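You operate a simulated robot arm through the tools that you are given. There is no shell and no other tool. Be economical: measure what you need, move in short steps, check, and stop when the job is done.

You are at the controls of a simulated robot arm. One attempt, no reset.

## Task
Put the 20 mm adapter from the working end of the tube bench on top of the red o-ring carrier there and the 10 mm adapter on the top of the papers table. Open the plain glass door, put the red case on the working end of the tube bench away on the third shelf from the bottom of the steel cabinet, then shut the door. Put the blue lead from the carton end of the tube bench on top of the black nameplate block there and the red lead on top of the silver spare float there. Press the high button two times. Put the 25 mm foam block from the carton end of the tube bench on the small-work patch of the fan side bench and the 15 mm foam block on the bay two of the wall bench. Any order will do. Set down upright: adapter, red case.

It is judged by the outcome, as a careful person would: the job done as asked, and still so three seconds after it is handed in. It fails if anything else is knocked over, pushed out of place, dropped, spilled or broken.

## Robot
A 7-joint arm with a two-finger parallel gripper on a trunk, on a base that drives. Base frame: it is fixed to the floor where the robot stands at the start and does not move with it; the origin is under the middle of the robot, x ahead of it, y to its left, z up; the surface under the hand at the start is at about z = 0.75. Lengths are in m, angles in degrees, forces in N, time in s.
With the tool pointing down near the work surface it reaches from about 0.4 to 0.9 m from the robot's upright axis, wherever it stands. Its first joint turns from -17.0 to 126.0 degrees. Places, roughly: adapter [1, 0, 0.75]; bay two of the wall bench [5, 2.1, 0.8]; foam block [4.5, -1.75, 0.75]; high button [4.8, -1.4, 0.8]; lead [4, -1, 0.75]; nameplate block (6x4x3 cm) [3.8, -1.4, 0.8]; o-ring carrier [1, 0.25, 0.75]; plain glass door [8.5, -5.8, 0.7]; red case [0.5, 0, 0.75]; small-work patch of the fan side bench [7.7, -1.1, 0.8]; spare float [4, -1, 0.75]; third shelf of the steel cabinet [8.6, -6.1, 0.7]; top of the papers table (34x24 cm) [-0.34, 1.86, 0.8]. Payload 1.57 kg.
Tool frame: the origin (TCP) lies between the finger pads and is the grasp point; the fingertips stand 0.03 m ahead of it; z points along the fingers, y is the line along which they close. Largest opening 0.08 m; finger width 0.017, thickness 0.012; the body of the gripper, 0.04 by 0.082 m, starts 0.08 m behind the TCP.
Orientation is that of the tool frame in the base frame, as [roll, pitch, yaw] about the fixed x, y, z axes, in that order (R = Rz(yaw) Ry(pitch) Rx(roll)). With the fingers straight down and closing along the base's y, the tool's x points along the base's -x, its y along +y and its z along -z.

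## Interface
- The arm moves only by the tool step_arm. Its argument "increments" is a list of rows, each an object (a shift or turn left out is 0, a gripper value left out holds the last) with "linear": the shift along the tool's x, y, z in m, a list of three; "turn": the turn, a rotation vector about the tool's x, y, z in degrees, a list of three; "jaw": the closure, from 0 (fully open) to 1 (shut). In form: [{"linear": [dx, dy, dz], "turn": [rx, ry, rz], "jaw": jaw}, ...]. A call has 1 to 8 rows; each row shifts and turns the commanded pose from where the row before left it, along the tool's axes as they then stand. A row lasts 0.2 s, in which the tool goes at most 0.05 m and 8.6 degrees; a call with a longer step from one row to the next is refused whole, and so is a gripper value outside its range. Where a pose cannot be reached the arm comes as near as it can. A force on the tool above 40 N (or 10 N above the force at the start of the call, whichever is more), or a blocked arm, ends the call early, and 0.2 s more pass. Each finger travels about 0.045 m/s and halts on what it meets, pressing with about 32 N; the grip force reading is that of the motor and also rises with nothing between the fingers. The clock runs only during rows and for 0.2 s after the last one: add rows that do not move to give the fingers time. The reply holds the time, the measured pose of the TCP, the force on the tool along the base axes, the opening and the grip force, in the units named above and with some noise, with the torque about the TCP (base axes, N m) and any sound that the robot's microphone picked up.
- Cameras (640 x 400 px; columns grow to the right, rows downward): "scene" is now at [0.0151, -0.2043, 1.1374]; the picture's right is [0.32, -0.95, 0.00], its down [-0.38, -0.12, -0.92] and it looks along [0.87, 0.29, -0.40] (base axes); focal length 293 px, centre (320, 200). "wrist" rides on the gripper at [0.072, -0.007, -0.122] in the tool frame; the picture's right is [0.09, 1.00, 0.00], its down [-0.84, 0.08, -0.54] and it looks along [-0.54, 0.05, 0.84] (tool axes); focal length 238 px, centre (320, 200). There is no depth. A picture from a camera that has moved, and an enlarged one, comes with that camera's place and axes in the base frame and with its lens. The place of the scene camera against the robot may be out by one fixed shift of up to 0.012 m in any direction.
- grab_frame(camera): a new picture of that camera. No time passes.
- move_column(by): slides the trunk up (or, below 0, down) by that many m; the arm and the scene camera ride with it, the base frame stays. It gives what a move gives, with no picture.
- base_move(legs): drives the robot by 1 to 6 legs, each [ahead, left, turn to the left] in m, m and degrees, along the robot's own axes; the way and the turn of a leg run together, so that a leg with both is an arc; at most 1.5 m and 180 degrees a leg. The arm and the cameras ride along, it lands a little off, and it stops where it bumps. It gives what a move gives.
- head_to(pan, tilt): turns the head with the scene camera to pan (to the left, within 109 degrees either way) and tilt (down, from -29 to 69), counted from straight ahead of the robot. It gives what a move gives.
- close_up(camera, box): a new picture of the part [left, top, right, bottom] of that camera's present view, enlarged. No time passes.
- finish_job(): hands the job in; it is judged then, once.

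Work in short steps. Places have to be worked out from the pictures, the camera data and where the tool is seen: move nearer, look again, correct. Check each grasp and each placing, and mend what went wrong. You have 493 turns and 246 pictures in all, those below and enlarged ones among them. Open the gripper and draw the arm clear of the work before you hand the job in, unless the task says otherwise; then end with one line.

The tools are called after "Emit:" by a JSON object that holds its "fn" and its "kwargs". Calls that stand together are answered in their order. step_arm: Moves the arm, as the interface text tells. Its arguments: {"type":"object","properties":{"increments":{"type":"array"}},"required":["increments"]} The other tools are called the same way: move_column (by) slides the trunk up or down; base_move (legs) drives the base; head_to (pan, tilt) turns the head that bears the scene camera; grab_frame (camera) takes a picture; close_up (camera, box) takes an enlarged picture of a part of a camera's view; finish_job () hands the job in.

At the start:

```text
time_s: 0.0
tcp_pos: [0.5696, 0.1593, 1.0554]
orientation: [-179.9, 0.1, 179.9]
contact_force: [0.2, -0.3, 0.0]
ft_torque: [-0.02, 0.02, -0.02]
finger_gap: 0.0803
finger_force: 0.1
trunk travel left (down, up): [-0.5, 0.29]
robot x, y, heading: [-0.0016, -0.0007, -0.2]
head pan, tilt: [18.4, 23.3]
```

scene: 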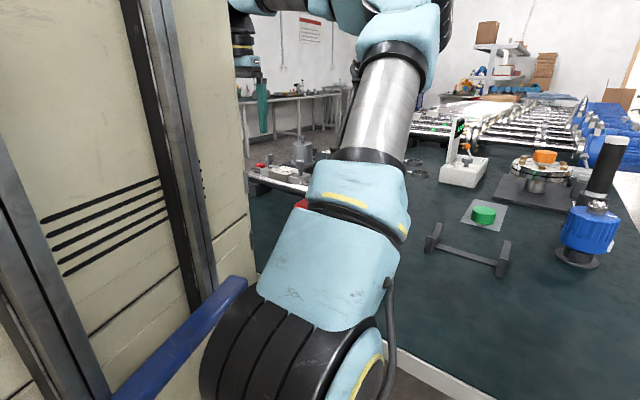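
wrist: 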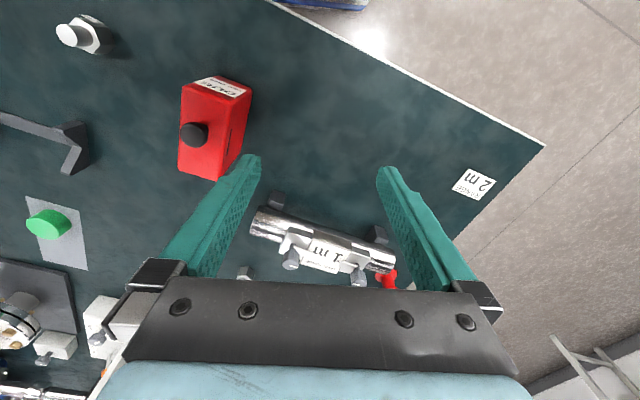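

I'll survey the start place first, looking with the head at the bench near me.

Emit:
{"fn": "head_to", "kwargs": {"pan": -20, "tilt": 35}}

Emit:
{"fn": "grab_frame", "kwargs": {"camera": "scene"}}

Emit:
{"fn": "head_to", "kwargs": {"pan": -70, "tilt": 20}}

Emit:
{"fn": "grab_frame", "kwargs": {"camera": "scene"}}

Emit:
{"fn": "head_to", "kwargs": {"pan": 90, "tilt": 20}}

Emit:
{"fn": "grab_frame", "kwargs": {"camera": "scene"}}

```text
time_s: 1.1
tcp_pos: [0.569, 0.1594, 1.0562]
orientation: [180.0, 0.1, -180.0]
contact_force: [-0.5, -0.1, 0.5]
ft_torque: [0.03, 0.02, 0.0]
finger_gap: 0.0798
finger_force: 0.1
trunk travel left (down, up): [-0.5, 0.29]
robot x, y, heading: [0.0018, -0.0041, 0.1]
head pan, tilt: [-20.0, 35.0]
```

```text
243 pictures are left
camera scene: at [0.01, -0.2635, 1.1189], right [-0.34, -0.94, 0.0], down [-0.54, 0.2, -0.82], along [0.77, -0.28, -0.57], focal length 293 px, centre (320, 200)
```

scene: 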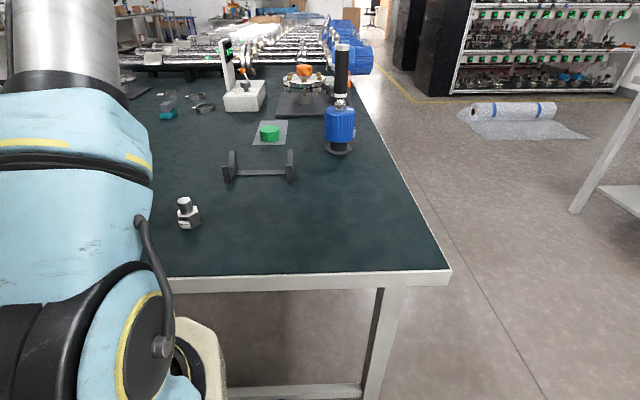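

```text
time_s: 2.2
tcp_pos: [0.5698, 0.1582, 1.0558]
orientation: [-180.0, 0.1, 180.0]
contact_force: [-0.3, 0.1, 0.0]
ft_torque: [0.03, -0.02, 0.0]
finger_gap: 0.0802
finger_force: 0.1
trunk travel left (down, up): [-0.5, 0.29]
robot x, y, heading: [-0.0041, -0.0034, 0.2]
head pan, tilt: [-70.0, 20.0]
```

```text
242 pictures are left
camera scene: at [-0.0408, -0.321, 1.1427], right [-0.94, -0.34, 0.0], down [-0.12, 0.32, -0.94], along [0.32, -0.88, -0.34], focal length 293 px, centre (320, 200)
```

scene: 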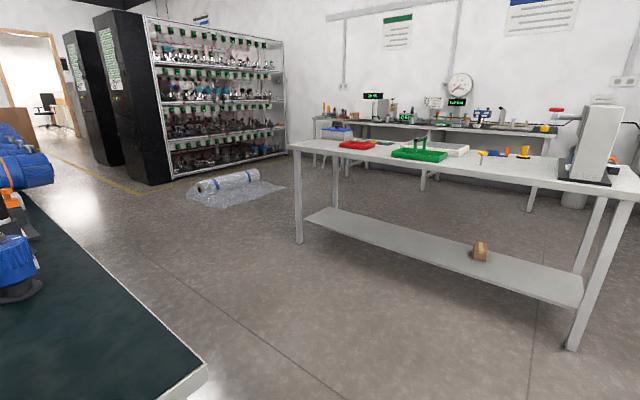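

```text
time_s: 4.7
tcp_pos: [0.5704, 0.1594, 1.0557]
orientation: [180.0, 0.2, 180.0]
contact_force: [0.5, 0.3, 0.1]
ft_torque: [-0.02, -0.01, -0.04]
finger_gap: 0.0801
finger_force: 0.0
trunk travel left (down, up): [-0.5, 0.29]
robot x, y, heading: [-0.0042, -0.0032, -0.1]
head pan, tilt: [90.0, 20.0]
```

```text
241 pictures are left
camera scene: at [-0.0727, -0.1404, 1.1427], right [1.0, 0.0, 0.0], down [0.0, -0.34, -0.94], along [0.0, 0.94, -0.34], focal length 293 px, centre (320, 200)
```

scene: 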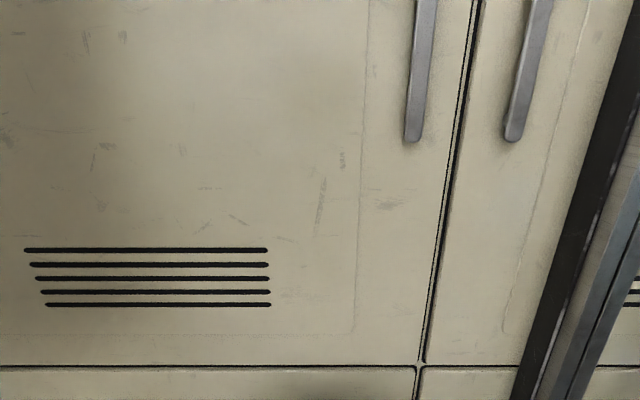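

A tall cabinet stands close at left; the bench ahead has an adapter near (0.53,-0.17). I raise the trunk for a higher view of the bench.

Emit:
{"fn": "move_column", "kwargs": {"by": 0.29}}

Emit:
{"fn": "head_to", "kwargs": {"pan": 5, "tilt": 40}}

Emit:
{"fn": "grab_frame", "kwargs": {"camera": "scene"}}

Emit:
{"fn": "grab_frame", "kwargs": {"camera": "wrist"}}

```text
time_s: 7.6
tcp_pos: [0.5703, 0.1585, 1.3458]
orientation: [-180.0, 0.1, 179.9]
contact_force: [0.9, -0.5, -0.6]
ft_torque: [-0.01, -0.01, -0.02]
finger_gap: 0.08
finger_force: 0.0
trunk travel left (down, up): [-0.79, 0.0]
robot x, y, heading: [0.0015, -0.0016, -0.1]
head pan, tilt: [90.0, 20.0]
```

```text
time_s: 9.2
tcp_pos: [0.5706, 0.1577, 1.3449]
orientation: [180.0, 0.1, 180.0]
contact_force: [-0.7, 0.0, 0.2]
ft_torque: [0.03, -0.02, 0.01]
finger_gap: 0.0799
finger_force: 0.0
trunk travel left (down, up): [-0.79, 0.0]
robot x, y, heading: [-0.0007, 0.0027, 0.1]
head pan, tilt: [5.0, 40.0]
```

```text
240 pictures are left
camera scene: at [0.0119, -0.226, 1.4013], right [0.09, -1.0, 0.0], down [-0.64, -0.06, -0.77], along [0.76, 0.07, -0.64], focal length 293 px, centre (320, 200)
```

scene: 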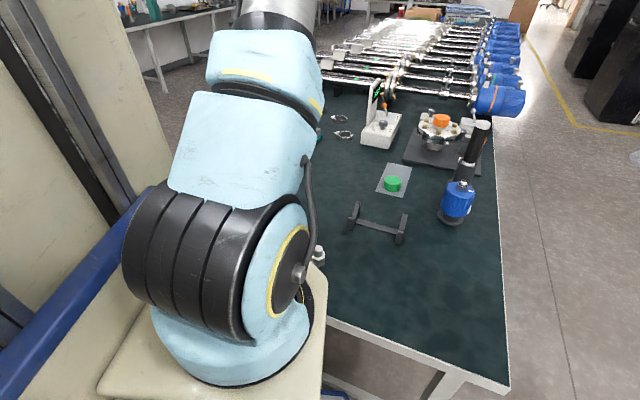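

```text
239 pictures are left
camera wrist: at [0.4972, 0.1525, 1.4672], right [-0.09, 1.0, 0.0], down [0.84, 0.08, 0.54], along [0.54, 0.05, -0.84], focal length 238 px, centre (320, 200)
```

wrist: 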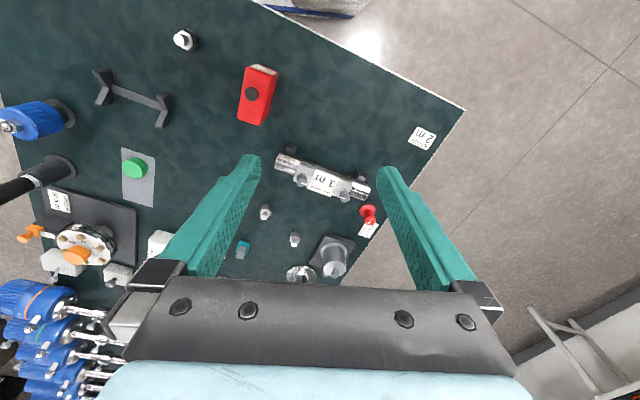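

Emit:
{"fn": "close_up", "kwargs": {"camera": "wrist", "box": [220, 140, 400, 290]}}

Emit:
{"fn": "close_up", "kwargs": {"camera": "wrist", "box": [80, 0, 300, 150]}}

```text
2.67 times, centred on (310, 215) of wrist
camera zoom: at [0.4972, 0.1525, 1.4672], right [-0.09, 1.0, 0.0], down [0.84, 0.08, 0.54], along [0.54, 0.05, -0.84], focal length 636 px, centre (347, 160)
```

zoom: 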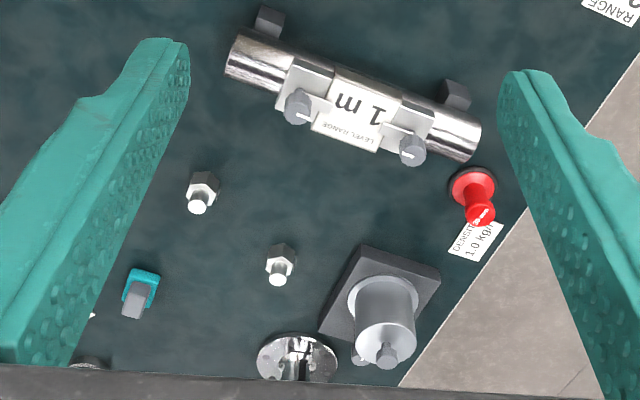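

```text
2.67 times, centred on (190, 75) of wrist
camera zoom: at [0.4972, 0.1525, 1.4672], right [-0.09, 1.0, 0.0], down [0.84, 0.08, 0.54], along [0.54, 0.05, -0.84], focal length 636 px, centre (667, 533)
```

zoom: 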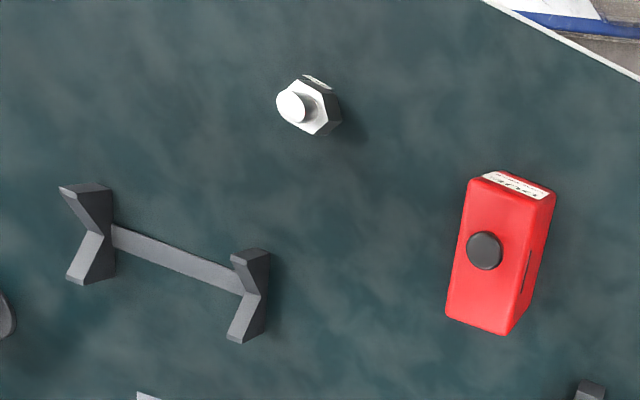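

Two adapters lie near (1.03,0.0) and (1.15,0.11) and a third by (0.51,-0.19); I lower the trunk to compare them at close range.

Emit:
{"fn": "move_column", "kwargs": {"by": -0.4}}

Emit:
{"fn": "grab_frame", "kwargs": {"camera": "wrist"}}

```text
time_s: 13.0
tcp_pos: [0.5714, 0.1584, 0.9452]
orientation: [179.8, 0.1, 179.9]
contact_force: [-0.4, 0.4, -0.4]
ft_torque: [0.01, 0.02, -0.01]
finger_gap: 0.0799
finger_force: 0.0
trunk travel left (down, up): [-0.39, 0.4]
robot x, y, heading: [0.0049, 0.0013, -0.1]
head pan, tilt: [5.0, 40.0]
```

```text
236 pictures are left
camera wrist: at [0.4972, 0.1525, 1.0672], right [-0.09, 1.0, 0.0], down [0.84, 0.08, 0.54], along [0.54, 0.05, -0.84], focal length 238 px, centre (320, 200)
```

wrist: 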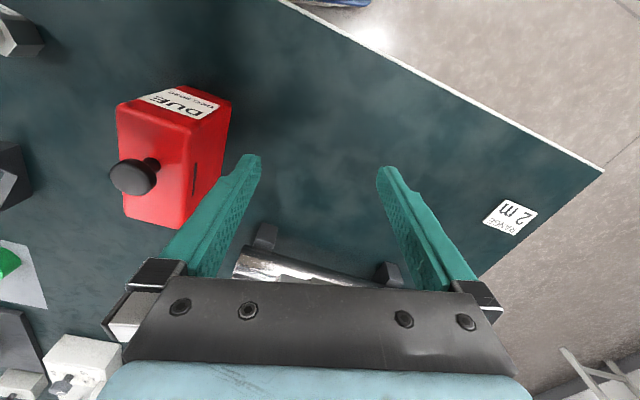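

The close-ups are true enlargements, so I go back up and zoom hard on each adapter.

Emit:
{"fn": "move_column", "kwargs": {"by": 0.2}}

Emit:
{"fn": "grab_frame", "kwargs": {"camera": "wrist"}}

```text
time_s: 15.2
tcp_pos: [0.57, 0.1589, 1.1445]
orientation: [180.0, 0.1, -180.0]
contact_force: [0.1, 0.2, -0.3]
ft_torque: [-0.02, 0.03, 0.01]
finger_gap: 0.0801
finger_force: 0.1
trunk travel left (down, up): [-0.59, 0.2]
robot x, y, heading: [0.0015, -0.0015, 0.3]
head pan, tilt: [5.0, 40.0]
```

```text
235 pictures are left
camera wrist: at [0.4972, 0.1525, 1.2672], right [-0.09, 1.0, 0.0], down [0.84, 0.08, 0.54], along [0.54, 0.05, -0.84], focal length 238 px, centre (320, 200)
```

wrist: 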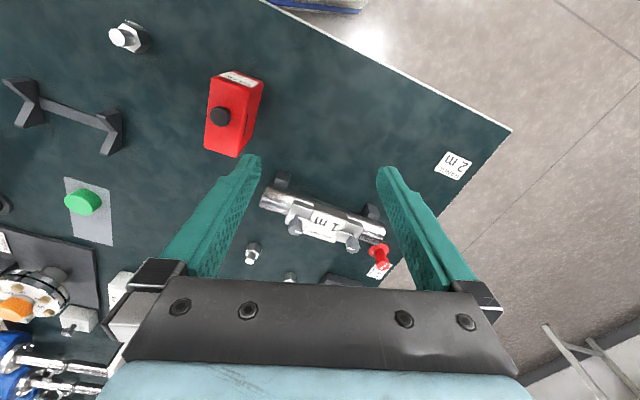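

Emit:
{"fn": "close_up", "kwargs": {"camera": "wrist", "box": [100, 10, 164, 60]}}

Emit:
{"fn": "close_up", "kwargs": {"camera": "wrist", "box": [230, 230, 310, 285]}}

Emit:
{"fn": "close_up", "kwargs": {"camera": "wrist", "box": [350, 225, 414, 285]}}

```text
8.00 times, centred on (132, 35) of wrist
camera zoom: at [0.4972, 0.1525, 1.2672], right [-0.09, 1.0, 0.0], down [0.84, 0.08, 0.54], along [0.54, 0.05, -0.84], focal length 1907 px, centre (1824, 1520)
```

zoom: 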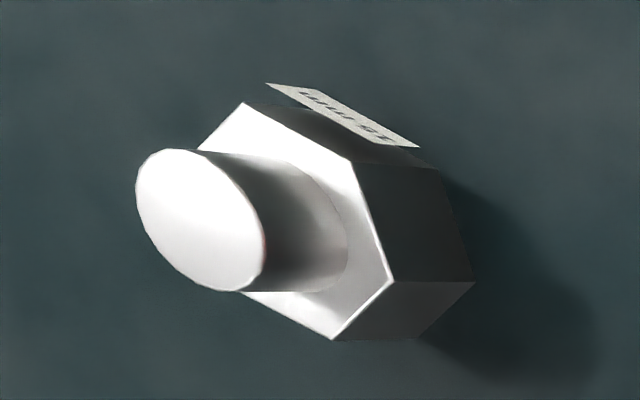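

```text
7.27 times, centred on (270, 258) of wrist
camera zoom: at [0.4972, 0.1525, 1.2672], right [-0.09, 1.0, 0.0], down [0.84, 0.08, 0.54], along [0.54, 0.05, -0.84], focal length 1734 px, centre (684, -218)
```

zoom: 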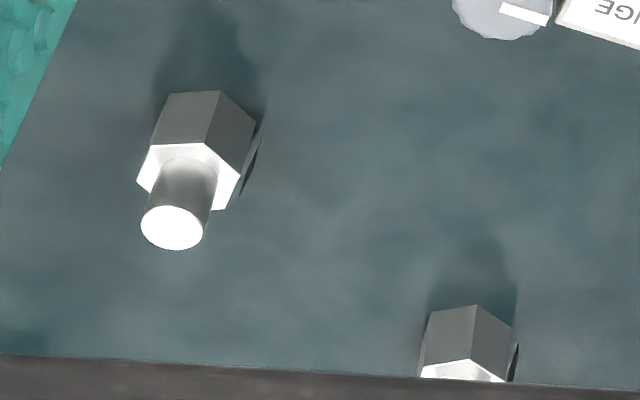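

```text
6.67 times, centred on (382, 255) of wrist
camera zoom: at [0.4972, 0.1525, 1.2672], right [-0.09, 1.0, 0.0], down [0.84, 0.08, 0.54], along [0.54, 0.05, -0.84], focal length 1589 px, centre (-93, -167)
```

zoom: 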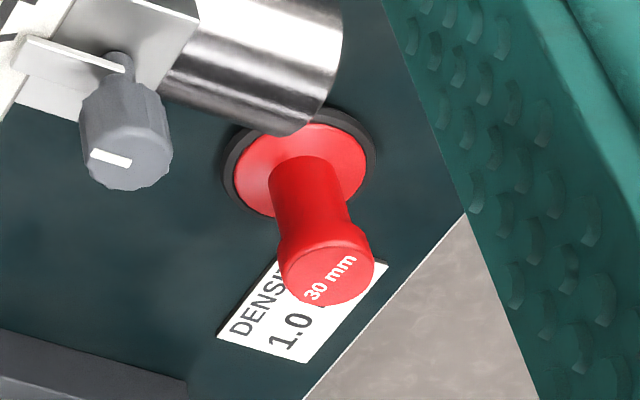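

Near adapter has a label on a side flat facing the robot; I read it with the scene camera.

Emit:
{"fn": "head_to", "kwargs": {"pan": -15, "tilt": 40}}

Emit:
{"fn": "grab_frame", "kwargs": {"camera": "scene"}}

```text
time_s: 16.0
tcp_pos: [0.57, 0.1589, 1.1451]
orientation: [-180.0, 0.1, -180.0]
contact_force: [0.7, -1.1, 0.0]
ft_torque: [-0.02, 0.01, 0.0]
finger_gap: 0.08
finger_force: 0.1
trunk travel left (down, up): [-0.59, 0.2]
robot x, y, heading: [0.0005, 0.0014, 0.0]
head pan, tilt: [-15.0, 40.0]
```

```text
231 pictures are left
camera scene: at [0.0094, -0.2554, 1.2013], right [-0.26, -0.97, 0.0], down [-0.62, 0.17, -0.77], along [0.74, -0.2, -0.64], focal length 293 px, centre (320, 200)
```

scene: 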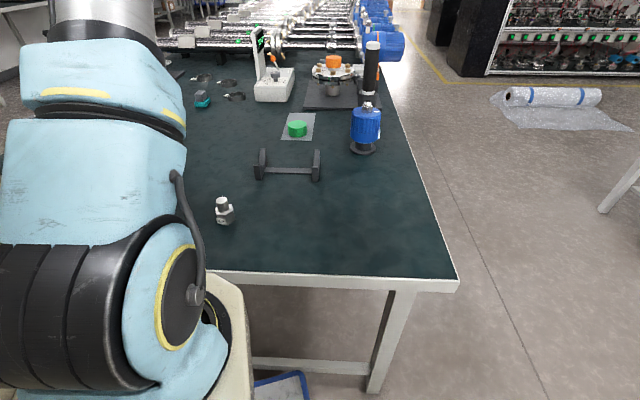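

Emit:
{"fn": "close_up", "kwargs": {"camera": "scene", "box": [200, 185, 248, 235]}}

Emit:
{"fn": "close_up", "kwargs": {"camera": "scene", "box": [180, 20, 420, 170]}}

```text
8.00 times, centred on (224, 210) of scene
camera zoom: at [0.0094, -0.2554, 1.2013], right [-0.26, -0.97, 0.0], down [-0.62, 0.17, -0.77], along [0.74, -0.2, -0.64], focal length 2341 px, centre (1088, 120)
```

zoom: 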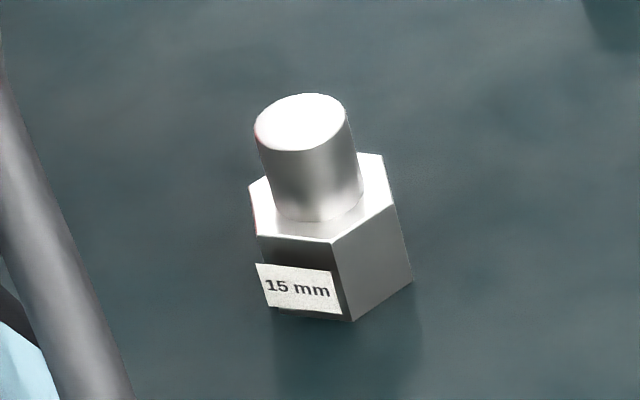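

```text
2.67 times, centred on (300, 95) of scene
camera zoom: at [0.0094, -0.2554, 1.2013], right [-0.26, -0.97, 0.0], down [-0.62, 0.17, -0.77], along [0.74, -0.2, -0.64], focal length 780 px, centre (373, 480)
```

zoom: 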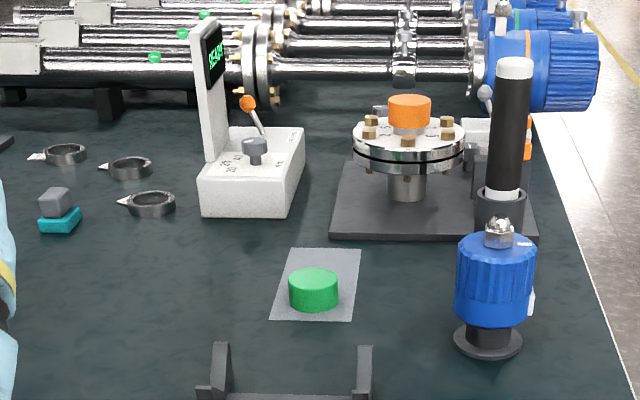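

The 15 mm one is a decoy; the other two labels face the left side of the bench. I check the free floor to the left before driving round.

Emit:
{"fn": "head_to", "kwargs": {"pan": 50, "tilt": 15}}

Emit:
{"fn": "grab_frame", "kwargs": {"camera": "scene"}}

Emit:
{"fn": "head_to", "kwargs": {"pan": 109, "tilt": 0}}

Emit:
{"fn": "grab_frame", "kwargs": {"camera": "scene"}}

Emit:
{"fn": "head_to", "kwargs": {"pan": -109, "tilt": 15}}

Emit:
{"fn": "grab_frame", "kwargs": {"camera": "scene"}}

```text
time_s: 17.4
tcp_pos: [0.5704, 0.1586, 1.1455]
orientation: [180.0, 0.1, -180.0]
contact_force: [1.0, 0.2, 0.4]
ft_torque: [0.01, -0.01, 0.01]
finger_gap: 0.0801
finger_force: 0.0
trunk travel left (down, up): [-0.59, 0.2]
robot x, y, heading: [-0.0038, 0.0042, 0.1]
head pan, tilt: [50.0, 15.0]
```

```text
228 pictures are left
camera scene: at [-0.0127, -0.162, 1.2409], right [0.77, -0.64, 0.0], down [-0.17, -0.2, -0.97], along [0.62, 0.74, -0.26], focal length 293 px, centre (320, 200)
```

scene: 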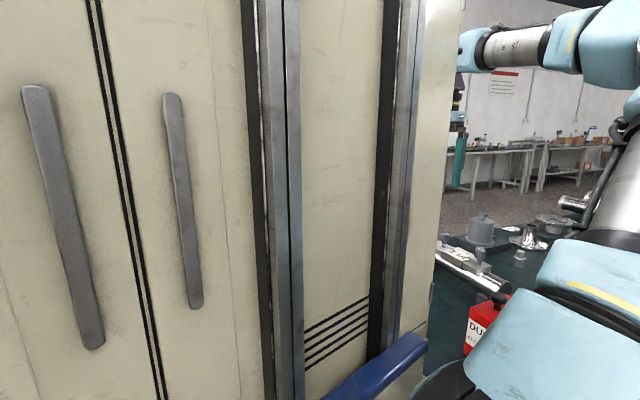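

```text
time_s: 18.7
tcp_pos: [0.5699, 0.158, 1.1457]
orientation: [179.9, 0.1, 180.0]
contact_force: [-0.3, 0.4, 0.1]
ft_torque: [-0.02, 0.04, -0.01]
finger_gap: 0.0798
finger_force: 0.1
trunk travel left (down, up): [-0.59, 0.2]
robot x, y, heading: [-0.0005, -0.0009, -0.3]
head pan, tilt: [108.9, 0.0]
```

```text
227 pictures are left
camera scene: at [-0.1018, -0.1483, 1.265], right [0.95, 0.32, 0.0], down [0.0, 0.0, -1.0], along [-0.32, 0.95, 0.0], focal length 293 px, centre (320, 200)
```

scene: 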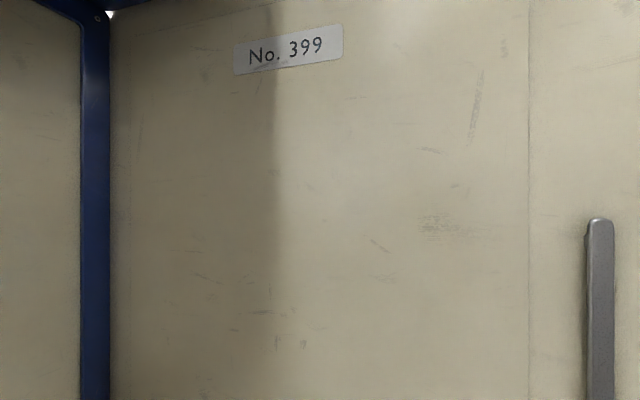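

```text
time_s: 21.8
tcp_pos: [0.5692, 0.1594, 1.1454]
orientation: [180.0, 0.1, -180.0]
contact_force: [1.2, 0.3, 0.4]
ft_torque: [-0.04, -0.03, -0.02]
finger_gap: 0.08
finger_force: 0.0
trunk travel left (down, up): [-0.59, 0.2]
robot x, y, heading: [-0.0009, 0.0006, -0.0]
head pan, tilt: [-108.9, 15.0]
```

```text
226 pictures are left
camera scene: at [-0.1029, -0.3219, 1.2409], right [-0.95, 0.32, 0.0], down [0.08, 0.24, -0.97], along [-0.31, -0.91, -0.26], focal length 293 px, centre (320, 200)
```

scene: 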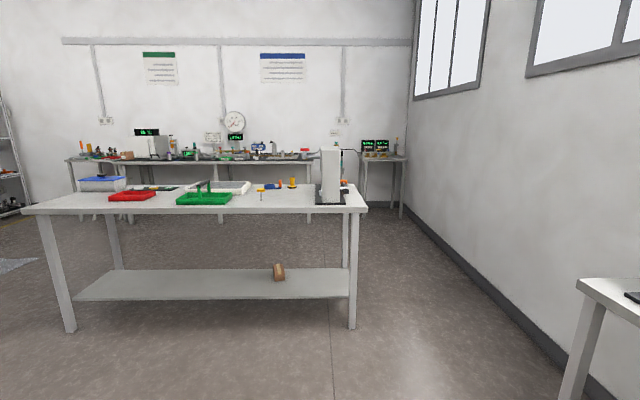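

The beige "No. 399" panels are the robot's own body. I back off from the bench and turn left to see the left side.

Emit:
{"fn": "base_move", "kwargs": {"legs": [[-0.3, 0, 0], [0, 0, 60]]}}

Emit:
{"fn": "head_to", "kwargs": {"pan": 0, "tilt": 20}}

Emit:
{"fn": "grab_frame", "kwargs": {"camera": "scene"}}

Emit:
{"fn": "grab_frame", "kwargs": {"camera": "wrist"}}

```text
time_s: 26.5
tcp_pos: [-0.1539, 0.5729, 1.1446]
orientation: [-179.9, 0.1, -120.0]
contact_force: [-0.4, 0.2, -0.1]
ft_torque: [-0.03, 0.01, -0.01]
finger_gap: 0.0802
finger_force: 0.1
trunk travel left (down, up): [-0.59, 0.2]
robot x, y, heading: [-0.3006, -0.0004, 59.9]
head pan, tilt: [-108.9, 15.0]
```

```text
time_s: 28.4
tcp_pos: [-0.1544, 0.5734, 1.1458]
orientation: [179.8, 0.1, -120.1]
contact_force: [0.3, -0.1, 0.2]
ft_torque: [0.02, -0.01, 0.02]
finger_gap: 0.08
finger_force: 0.1
trunk travel left (down, up): [-0.59, 0.2]
robot x, y, heading: [-0.3026, -0.0021, 59.7]
head pan, tilt: [0.0, 20.0]
```

```text
225 pictures are left
camera scene: at [-0.0881, -0.1067, 1.2327], right [0.87, -0.5, 0.0], down [-0.17, -0.3, -0.94], along [0.47, 0.81, -0.34], focal length 293 px, centre (320, 200)
```

scene: 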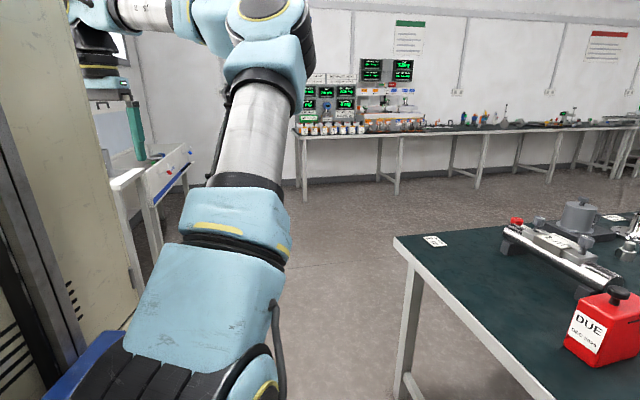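

```text
224 pictures are left
camera wrist: at [-0.1848, 0.5086, 1.2672], right [-0.91, 0.42, 0.0], down [0.35, 0.76, 0.54], along [0.23, 0.49, -0.84], focal length 238 px, centre (320, 200)
```

wrist: 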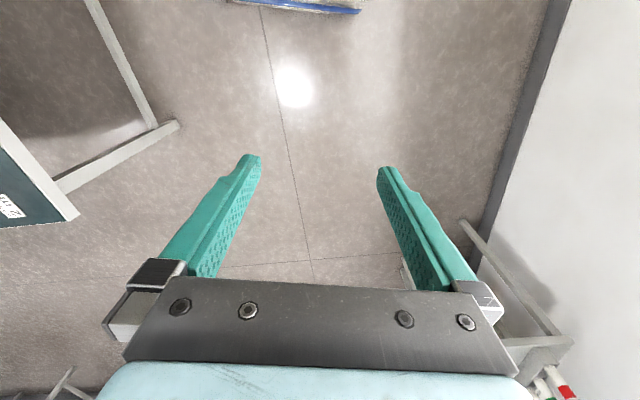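

The way on the left is clear. I drive round to the left side of the bench, facing it square-on (bench is turned about -19°).

Emit:
{"fn": "base_move", "kwargs": {"legs": [[1.1, 0, 0], [0, 0, -169], [-0.22, 0, 0], [0, 0.87, 0]]}}

Emit:
{"fn": "head_to", "kwargs": {"pan": 10, "tilt": 35}}

Emit:
{"fn": "grab_frame", "kwargs": {"camera": "scene"}}

Emit:
{"fn": "grab_frame", "kwargs": {"camera": "wrist"}}

```text
time_s: 46.5
tcp_pos: [1.1042, 0.2883, 1.144]
orientation: [179.9, 0.1, 70.1]
contact_force: [-0.4, -0.1, 0.2]
ft_torque: [0.01, 0.0, -0.01]
finger_gap: 0.08
finger_force: 0.1
trunk travel left (down, up): [-0.59, 0.2]
robot x, y, heading: [1.1453, 0.8788, -110.1]
head pan, tilt: [0.0, 20.0]
```

```text
time_s: 47.2
tcp_pos: [1.1039, 0.2878, 1.1452]
orientation: [179.9, 0.0, 70.1]
contact_force: [1.1, 0.6, -0.3]
ft_torque: [0.01, 0.0, 0.0]
finger_gap: 0.08
finger_force: 0.0
trunk travel left (down, up): [-0.59, 0.2]
robot x, y, heading: [1.1455, 0.8754, -110.0]
head pan, tilt: [10.0, 35.0]
```

```text
223 pictures are left
camera scene: at [0.9513, 0.9409, 1.209], right [-0.99, 0.17, 0.0], down [0.1, 0.56, -0.82], along [-0.14, -0.81, -0.57], focal length 293 px, centre (320, 200)
```

scene: 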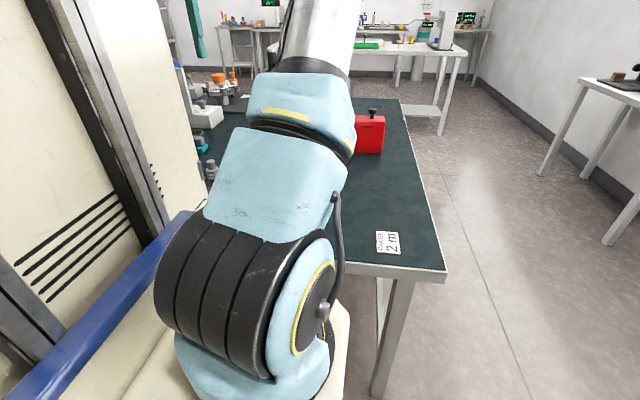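

```text
222 pictures are left
camera wrist: at [1.121, 0.3584, 1.2672], right [0.97, -0.25, 0.0], down [-0.21, -0.81, 0.54], along [-0.14, -0.53, -0.84], focal length 238 px, centre (320, 200)
```

wrist: 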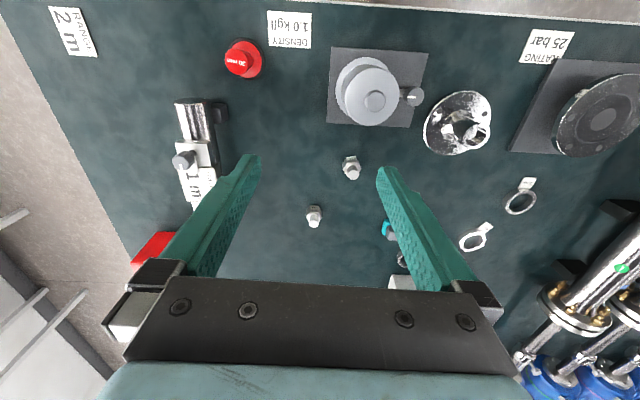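

Now I zoom on the two adapters and the carrier.

Emit:
{"fn": "close_up", "kwargs": {"camera": "wrist", "box": [290, 140, 380, 240]}}

Emit:
{"fn": "close_up", "kwargs": {"camera": "wrist", "box": [210, 25, 280, 90]}}

```text
4.00 times, centred on (335, 190) of wrist
camera zoom: at [1.121, 0.3584, 1.2672], right [0.97, -0.25, 0.0], down [-0.21, -0.81, 0.54], along [-0.14, -0.53, -0.84], focal length 953 px, centre (260, 240)
```

zoom: 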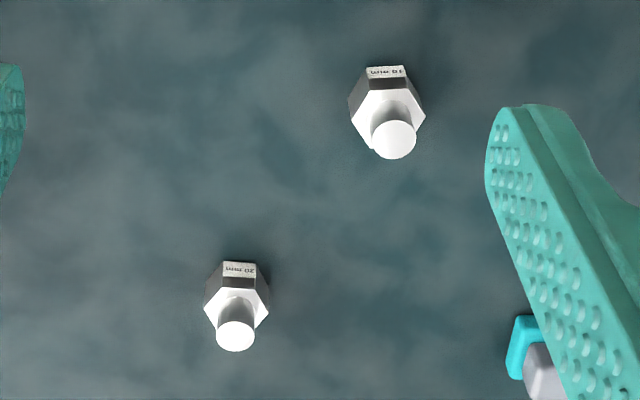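

```text
6.15 times, centred on (245, 58) of wrist
camera zoom: at [1.121, 0.3584, 1.2672], right [0.97, -0.25, 0.0], down [-0.21, -0.81, 0.54], along [-0.14, -0.53, -0.84], focal length 1467 px, centre (782, 1077)
```

zoom: 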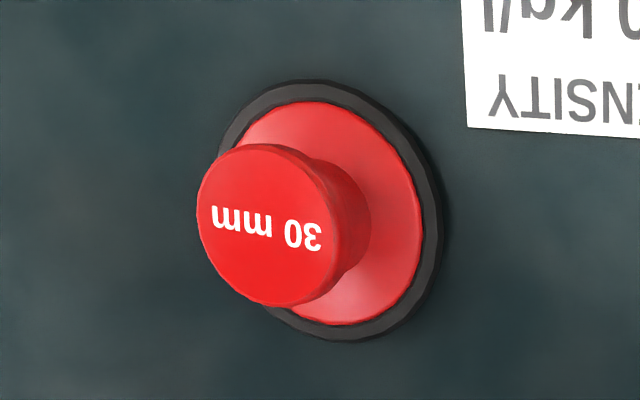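

Emit:
{"fn": "close_up", "kwargs": {"camera": "wrist", "box": [340, 152, 364, 167]}}

Emit:
{"fn": "close_up", "kwargs": {"camera": "wrist", "box": [302, 202, 326, 217]}}

```text
16.00 times, centred on (352, 160) of wrist
camera zoom: at [1.121, 0.3584, 1.2672], right [0.97, -0.25, 0.0], down [-0.21, -0.81, 0.54], along [-0.14, -0.53, -0.84], focal length 3814 px, centre (-192, 848)
```

zoom: 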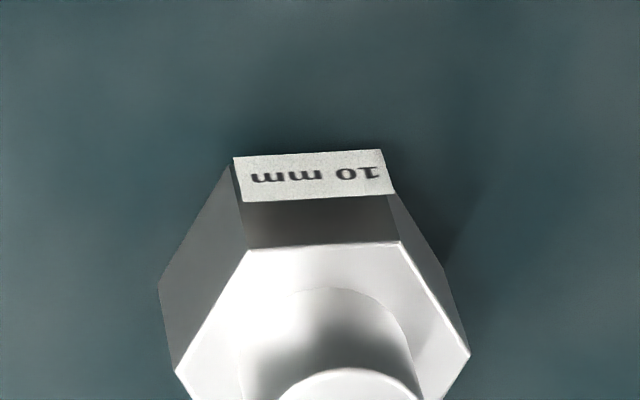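

```text
16.00 times, centred on (314, 210) of wrist
camera zoom: at [1.121, 0.3584, 1.2672], right [0.97, -0.25, 0.0], down [-0.21, -0.81, 0.54], along [-0.14, -0.53, -0.84], focal length 3814 px, centre (416, 48)
```

zoom: 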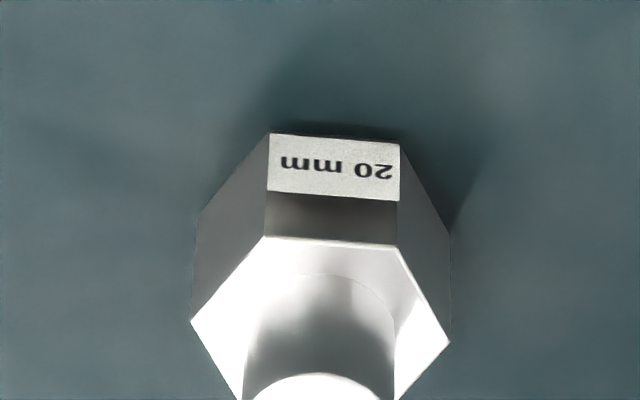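

Labels confirmed: 10 mm at about (1.13,0.11), 20 mm at about (1.01,0.00), carrier top ("30 mm" red) at about (0.98,0.37,0.82). I lower the trunk and reach over the 20 mm one, turning the fingers to its flats.

Emit:
{"fn": "move_column", "kwargs": {"by": -0.2}}

Emit:
{"fn": "step_arm", "kwargs": {"increments": [{"linear": [-0.045, 0, 0], "turn": [0, 0, 8]}, {"linear": [-0.042, 0.005, 0], "turn": [0, 0, 8]}, {"linear": [-0.04, 0.01, 0], "turn": [0, 0, 8]}, {"linear": [-0.04, 0.016, 0]}, {"linear": [-0.04, 0.018, 0]}, {"linear": [-0.03, 0.018, 0]}]}}

Emit:
{"fn": "grab_frame", "kwargs": {"camera": "wrist"}}

```text
time_s: 49.4
tcp_pos: [1.1038, 0.287, 0.9463]
orientation: [179.9, 0.1, 70.1]
contact_force: [-0.5, 0.1, 0.4]
ft_torque: [0.02, -0.02, -0.02]
finger_gap: 0.08
finger_force: 0.0
trunk travel left (down, up): [-0.39, 0.4]
robot x, y, heading: [1.1478, 0.8771, -109.8]
head pan, tilt: [10.0, 35.0]
```

```text
time_s: 50.8
tcp_pos: [1.0227, 0.0917, 0.9337]
orientation: [180.0, 0.1, 46.2]
contact_force: [0.7, -0.7, -0.4]
ft_torque: [-0.01, 0.02, -0.01]
finger_gap: 0.0799
finger_force: 0.0
out of reach, approached as far as the arm can: row 5, 6
trunk travel left (down, up): [-0.39, 0.4]
robot x, y, heading: [1.1507, 0.8747, -110.1]
head pan, tilt: [10.0, 35.0]
```

```text
217 pictures are left
camera wrist: at [1.0658, 0.1489, 1.0549], right [0.78, -0.62, 0.0], down [-0.52, -0.66, 0.54], along [-0.34, -0.42, -0.84], focal length 238 px, centre (320, 200)
```

wrist: 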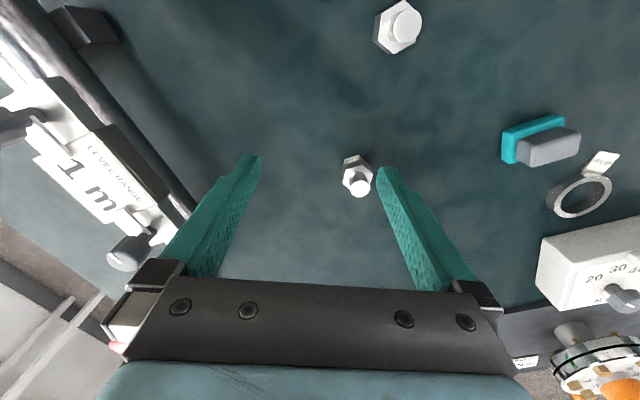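

Out of reach at this height, so I drive 8 cm nearer (arm rides along).

Emit:
{"fn": "base_move", "kwargs": {"legs": [[0.08, 0, 0]]}}

Emit:
{"fn": "grab_frame", "kwargs": {"camera": "wrist"}}

```text
time_s: 51.9
tcp_pos: [1.0102, 0.0435, 0.9316]
orientation: [-180.0, 0.0, 46.7]
contact_force: [0.4, 0.0, 0.1]
ft_torque: [-0.03, 0.02, -0.02]
finger_gap: 0.0799
finger_force: 0.1
trunk travel left (down, up): [-0.39, 0.4]
robot x, y, heading: [1.1305, 0.8314, -109.5]
head pan, tilt: [10.0, 35.0]
stopped in leg 1: the robot was blocked; the commanded pose is now the measured one
```

```text
216 pictures are left
camera wrist: at [1.0527, 0.1006, 1.0542], right [0.79, -0.62, 0.0], down [-0.52, -0.66, 0.54], along [-0.33, -0.43, -0.84], focal length 238 px, centre (320, 200)
```

wrist: 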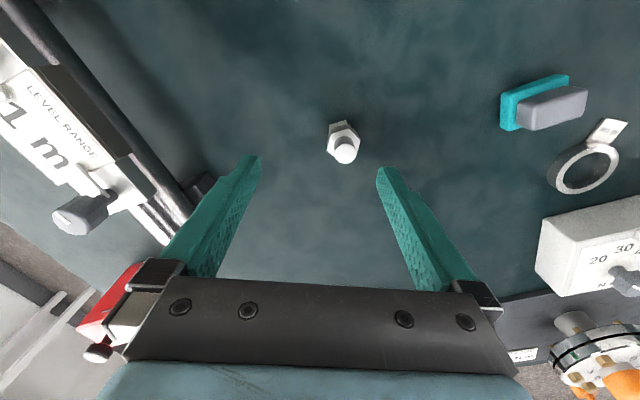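

Blocked just now by the bench; no further driving ahead. I check the hex orientation between the fingers.

Emit:
{"fn": "close_up", "kwargs": {"camera": "wrist", "box": [310, 110, 374, 170]}}

```text
6.67 times, centred on (342, 140) of wrist
camera zoom: at [1.0527, 0.1006, 1.0542], right [0.79, -0.62, 0.0], down [-0.52, -0.66, 0.54], along [-0.33, -0.43, -0.84], focal length 1589 px, centre (173, 600)
```

zoom: 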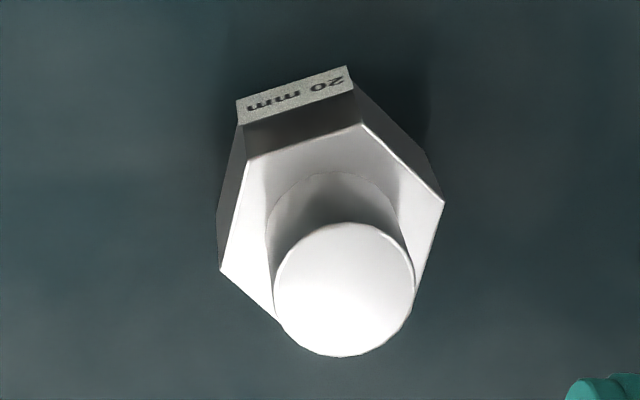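

The fingers need about 5° more; the adapter is 2 cm outward and 3 cm to tool +y. I correct while lowering above it.

Emit:
{"fn": "step_arm", "kwargs": {"increments": [{"linear": [-0.01, 0.015, 0.02], "turn": [0, 0, 0]}, {"linear": [-0.0116, 0.0145, 0.02]}, {"turn": [0, 0, 5]}, {"linear": [0, 0, 0]}]}}

Emit:
{"fn": "grab_frame", "kwargs": {"camera": "wrist"}}

```text
time_s: 52.9
tcp_pos: [1.0123, 0.032, 0.9088]
orientation: [-180.0, 0.0, 41.7]
contact_force: [0.0, 0.2, -0.3]
ft_torque: [0.03, -0.04, 0.02]
finger_gap: 0.0801
finger_force: 0.0
out of reach, approached as far as the arm can: row 1, 2
trunk travel left (down, up): [-0.39, 0.4]
robot x, y, heading: [1.1303, 0.8277, -109.4]
head pan, tilt: [10.0, 35.0]
```

```text
214 pictures are left
camera wrist: at [1.0601, 0.0856, 1.0311], right [0.73, -0.68, 0.0], down [-0.57, -0.61, 0.54], along [-0.37, -0.4, -0.84], focal length 238 px, centre (320, 200)
```

wrist: 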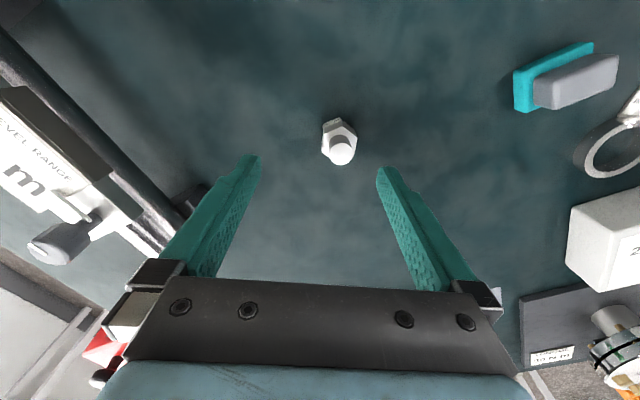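

Reach grows as the arm goes lower relative to its trunk, so I raise the trunk and lower the arm.

Emit:
{"fn": "move_column", "kwargs": {"by": 0.15}}

Emit:
{"fn": "step_arm", "kwargs": {"increments": [{"linear": [0, 0, 0.05]}, {"linear": [0, 0, 0.05]}, {"linear": [0, 0, 0.05]}, {"linear": [-0.0085, 0.014, 0.0]}, {"linear": [-0.0085, 0.014, 0]}, {"linear": [0, 0, 0]}]}}

Emit:
{"fn": "grab_frame", "kwargs": {"camera": "wrist"}}

```text
time_s: 54.6
tcp_pos: [1.0118, 0.0316, 1.059]
orientation: [180.0, 0.0, 41.6]
contact_force: [0.0, -0.5, -0.5]
ft_torque: [0.01, 0.01, 0.01]
finger_gap: 0.08
finger_force: 0.0
trunk travel left (down, up): [-0.54, 0.25]
robot x, y, heading: [1.1293, 0.8335, -109.2]
head pan, tilt: [10.0, 35.0]
```

```text
time_s: 56.0
tcp_pos: [1.0184, 0.0, 0.9071]
orientation: [-180.0, 0.0, 41.6]
contact_force: [0.1, -0.3, 0.7]
ft_torque: [-0.02, -0.05, 0.0]
finger_gap: 0.0798
finger_force: 0.1
trunk travel left (down, up): [-0.54, 0.25]
robot x, y, heading: [1.1275, 0.8327, -109.1]
head pan, tilt: [10.0, 35.0]
```

```text
213 pictures are left
camera wrist: at [1.066, 0.0539, 1.0304], right [0.73, -0.68, 0.0], down [-0.57, -0.61, 0.54], along [-0.37, -0.4, -0.84], focal length 238 px, centre (320, 200)
```

wrist: 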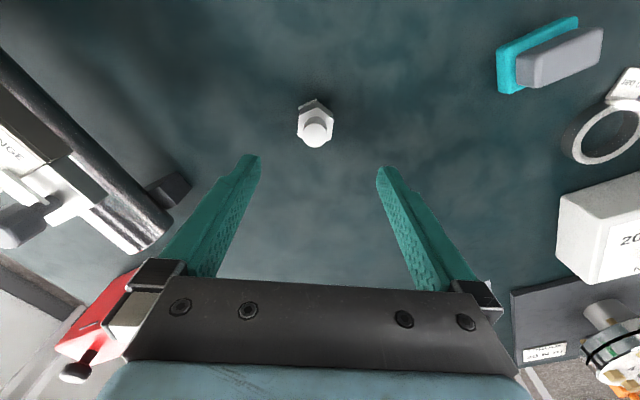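

Reached; the offset is under 1 cm. I correct, go down and close.

Emit:
{"fn": "step_arm", "kwargs": {"increments": [{"linear": [0.0057, -0.0066, 0.02]}, {"linear": [0, 0, 0.04]}, {"linear": [0, 0, 0.04]}, {"linear": [0, 0, 0.018]}, {"jaw": 0.3}, {"jaw": 0.6}, {"jaw": 1}, {"jaw": 1}]}}

Emit:
{"fn": "grab_frame", "kwargs": {"camera": "wrist"}}

```text
time_s: 57.8
tcp_pos: [1.017, 0.0091, 0.7907]
orientation: [-180.0, 0.0, 41.7]
contact_force: [0.2, -0.4, 0.0]
ft_torque: [-0.02, -0.02, 0.0]
finger_gap: 0.0408
finger_force: 26.6
trunk travel left (down, up): [-0.54, 0.25]
robot x, y, heading: [1.1297, 0.828, -109.4]
head pan, tilt: [10.0, 35.0]
```

```text
212 pictures are left
camera wrist: at [1.0664, 0.0615, 0.913], right [0.73, -0.68, 0.0], down [-0.57, -0.61, 0.54], along [-0.37, -0.4, -0.84], focal length 238 px, centre (320, 200)
```

wrist: 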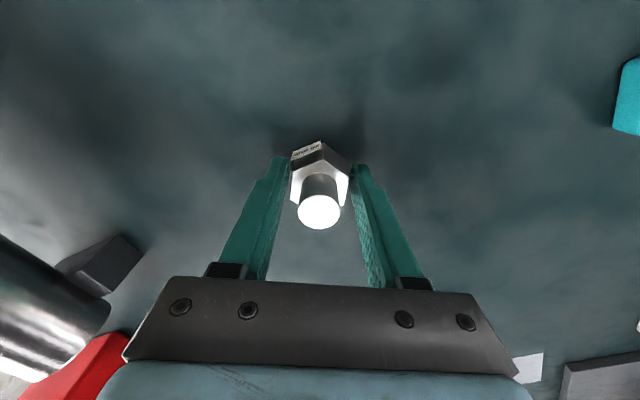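

Gripped (41 mm flats). Lift and carry toward the carrier.

Emit:
{"fn": "step_arm", "kwargs": {"increments": [{"linear": [0, 0, -0.04]}, {"linear": [0, 0, -0.045]}, {"linear": [0, 0, -0.045]}, {"linear": [0.025, -0.035, -0.0]}, {"linear": [0.0265, -0.0365, 0]}, {"linear": [0.0265, -0.0365, 0]}, {"linear": [0.0265, -0.0365, 0]}, {"linear": [0.0265, -0.0365, 0]}]}}

Emit:
{"fn": "step_arm", "kwargs": {"increments": [{"linear": [0.0265, -0.0365, 0]}, {"linear": [0.0265, -0.0365, 0]}, {"linear": [0.025, -0.035, 0]}, {"linear": [0, 0, 0]}]}}

Emit:
{"fn": "grab_frame", "kwargs": {"camera": "wrist"}}

```text
time_s: 59.6
tcp_pos: [0.9963, 0.2317, 0.9194]
orientation: [-179.9, 0.0, 41.6]
contact_force: [-0.6, -0.3, -1.6]
ft_torque: [0.07, 0.01, 0.01]
finger_gap: 0.0408
finger_force: 31.9
trunk travel left (down, up): [-0.54, 0.25]
robot x, y, heading: [1.1315, 0.831, -109.0]
head pan, tilt: [10.0, 35.0]
```

```text
time_s: 60.6
tcp_pos: [0.9831, 0.3637, 0.9218]
orientation: [179.9, 0.0, 41.7]
contact_force: [-0.3, 0.0, -1.7]
ft_torque: [-0.03, 0.02, -0.01]
finger_gap: 0.0409
finger_force: 32.0
trunk travel left (down, up): [-0.54, 0.25]
robot x, y, heading: [1.1302, 0.8301, -109.0]
head pan, tilt: [10.0, 35.0]
```

```text
211 pictures are left
camera wrist: at [1.0305, 0.4172, 1.0427], right [0.73, -0.68, 0.0], down [-0.57, -0.61, 0.54], along [-0.37, -0.4, -0.84], focal length 238 px, centre (320, 200)
```

wrist: 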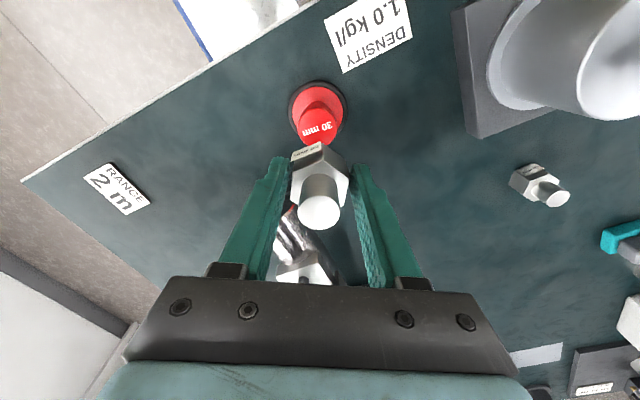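

Emit:
{"fn": "close_up", "kwargs": {"camera": "wrist", "box": [270, 70, 370, 170]}}

```text
4.00 times, centred on (320, 120) of wrist
camera zoom: at [1.0305, 0.4172, 1.0427], right [0.73, -0.68, 0.0], down [-0.57, -0.61, 0.54], along [-0.37, -0.4, -0.84], focal length 953 px, centre (320, 520)
```

zoom: 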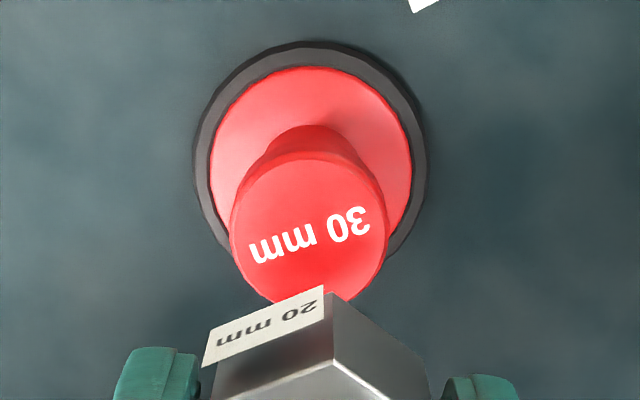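

Carrier is ~9 mm inward and 4 mm to tool -y. I shift and lower to just above it.

Emit:
{"fn": "step_arm", "kwargs": {"increments": [{"linear": [0.009, -0.004, 0.0]}, {"linear": [0, 0, 0.03]}, {"linear": [0, 0, 0.02]}, {"linear": [0, 0, 0]}]}}

Emit:
{"fn": "close_up", "kwargs": {"camera": "wrist", "box": [240, 70, 400, 260]}}

```text
time_s: 61.6
tcp_pos: [0.9878, 0.3725, 0.8717]
orientation: [179.9, 0.0, 41.6]
contact_force: [-0.4, 0.3, -1.6]
ft_torque: [0.02, 0.0, 0.02]
finger_gap: 0.0409
finger_force: 32.0
trunk travel left (down, up): [-0.54, 0.25]
robot x, y, heading: [1.1291, 0.8326, -109.1]
head pan, tilt: [10.0, 35.0]
```

```text
2.11 times, centred on (320, 165) of wrist
camera zoom: at [1.0349, 0.4259, 0.993], right [0.73, -0.68, 0.0], down [-0.57, -0.61, 0.54], along [-0.37, -0.4, -0.84], focal length 502 px, centre (320, 274)
```

zoom: 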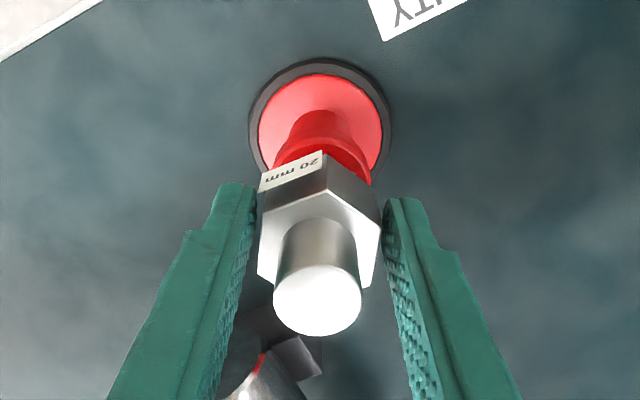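

Emit:
{"fn": "step_arm", "kwargs": {"increments": [{"linear": [0, 0, 0.004]}, {"linear": [0, 0, 0.003]}, {"linear": [0, 0, 0.0]}]}}

Emit:
{"fn": "step_arm", "kwargs": {"increments": [{"linear": [0, 0, 0.003]}, {"linear": [0, 0, 0.0]}]}}

```text
time_s: 62.4
tcp_pos: [0.9864, 0.3716, 0.8649]
orientation: [180.0, 0.0, 41.6]
contact_force: [1.2, -1.2, -1.7]
ft_torque: [0.0, -0.02, 0.0]
finger_gap: 0.041
finger_force: 32.1
trunk travel left (down, up): [-0.54, 0.25]
robot x, y, heading: [1.1291, 0.8331, -109.3]
head pan, tilt: [10.0, 35.0]
```

```text
time_s: 63.0
tcp_pos: [0.9864, 0.3723, 0.8607]
orientation: [179.9, 0.0, 41.5]
contact_force: [-0.4, 1.0, -1.4]
ft_torque: [0.04, -0.04, 0.0]
finger_gap: 0.0407
finger_force: 32.6
trunk travel left (down, up): [-0.54, 0.25]
robot x, y, heading: [1.1256, 0.8296, -109.5]
head pan, tilt: [10.0, 35.0]
```

Emit:
{"fn": "step_arm", "kwargs": {"increments": [{"linear": [0, 0, 0.003]}, {"linear": [0, 0, 0.0]}]}}

Emit:
{"fn": "step_arm", "kwargs": {"increments": [{"linear": [0, 0, 0.003]}, {"linear": [0, 0, 0.0]}]}}

Emit:
{"fn": "close_up", "kwargs": {"camera": "wrist", "box": [240, 70, 400, 260]}}

```text
time_s: 63.6
tcp_pos: [0.9862, 0.3721, 0.8591]
orientation: [179.9, 0.1, 41.6]
contact_force: [0.4, -0.5, 17.3]
ft_torque: [0.01, 0.02, 0.0]
finger_gap: 0.0409
finger_force: 31.8
trunk travel left (down, up): [-0.54, 0.25]
robot x, y, heading: [1.1286, 0.8299, -109.0]
head pan, tilt: [10.0, 35.0]
```

```text
time_s: 64.2
tcp_pos: [0.9857, 0.3724, 0.8544]
orientation: [179.9, 0.0, 41.7]
contact_force: [1.4, -3.0, 13.8]
ft_torque: [-0.16, 0.0, 0.03]
finger_gap: 0.0408
finger_force: 31.6
trunk travel left (down, up): [-0.54, 0.25]
robot x, y, heading: [1.1299, 0.8325, -109.4]
head pan, tilt: [10.0, 35.0]
```

```text
2.11 times, centred on (320, 165) of wrist
camera zoom: at [1.0345, 0.4259, 0.977], right [0.73, -0.68, 0.0], down [-0.57, -0.61, 0.54], along [-0.37, -0.4, -0.84], focal length 502 px, centre (320, 274)
```

zoom: 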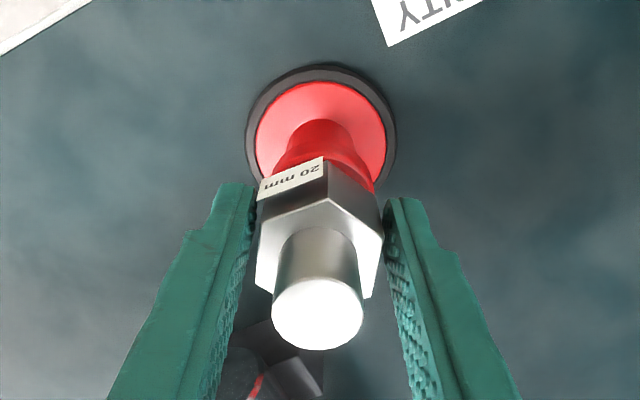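

Contact at z≈0.859. I open gently and rise.

Emit:
{"fn": "step_arm", "kwargs": {"increments": [{"linear": [0, 0, -0.001], "jaw": 0.9}, {"jaw": 0.7}, {"jaw": 0.4}, {"jaw": 0.0}, {"jaw": 0.0}, {"jaw": 0.0}, {"linear": [0, 0, -0.02]}, {"linear": [0, 0, -0.03]}]}}

Emit:
{"fn": "step_arm", "kwargs": {"increments": [{"linear": [0, 0, -0.04]}, {"linear": [0, 0, -0.03]}, {"linear": [0, 0, 0]}]}}

Emit:
{"fn": "grab_frame", "kwargs": {"camera": "wrist"}}

```text
time_s: 66.0
tcp_pos: [0.9871, 0.3739, 0.9062]
orientation: [179.9, 0.0, 41.7]
contact_force: [0.4, 0.0, -1.1]
ft_torque: [0.01, 0.01, 0.02]
finger_gap: 0.0801
finger_force: 0.1
trunk travel left (down, up): [-0.54, 0.25]
robot x, y, heading: [1.1283, 0.8287, -109.2]
head pan, tilt: [10.0, 35.0]
```

```text
time_s: 66.8
tcp_pos: [0.9875, 0.3726, 0.9763]
orientation: [-180.0, 0.0, 41.6]
contact_force: [-0.1, -0.1, -0.5]
ft_torque: [-0.03, 0.0, 0.01]
finger_gap: 0.0801
finger_force: 0.0
trunk travel left (down, up): [-0.54, 0.25]
robot x, y, heading: [1.1284, 0.8331, -109.2]
head pan, tilt: [10.0, 35.0]
```

```text
207 pictures are left
camera wrist: at [1.0347, 0.4261, 1.0982], right [0.73, -0.68, 0.0], down [-0.57, -0.61, 0.54], along [-0.37, -0.4, -0.84], focal length 238 px, centre (320, 200)
```

wrist: 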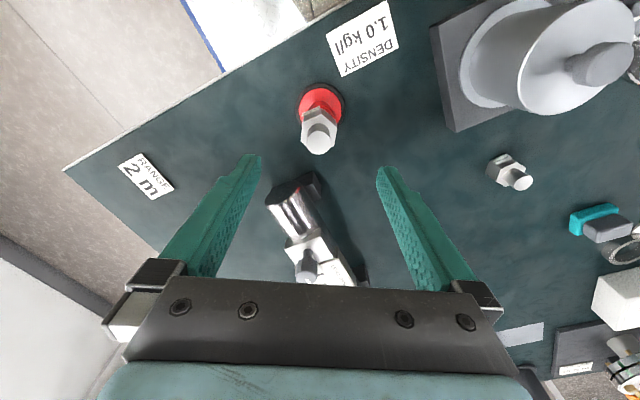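

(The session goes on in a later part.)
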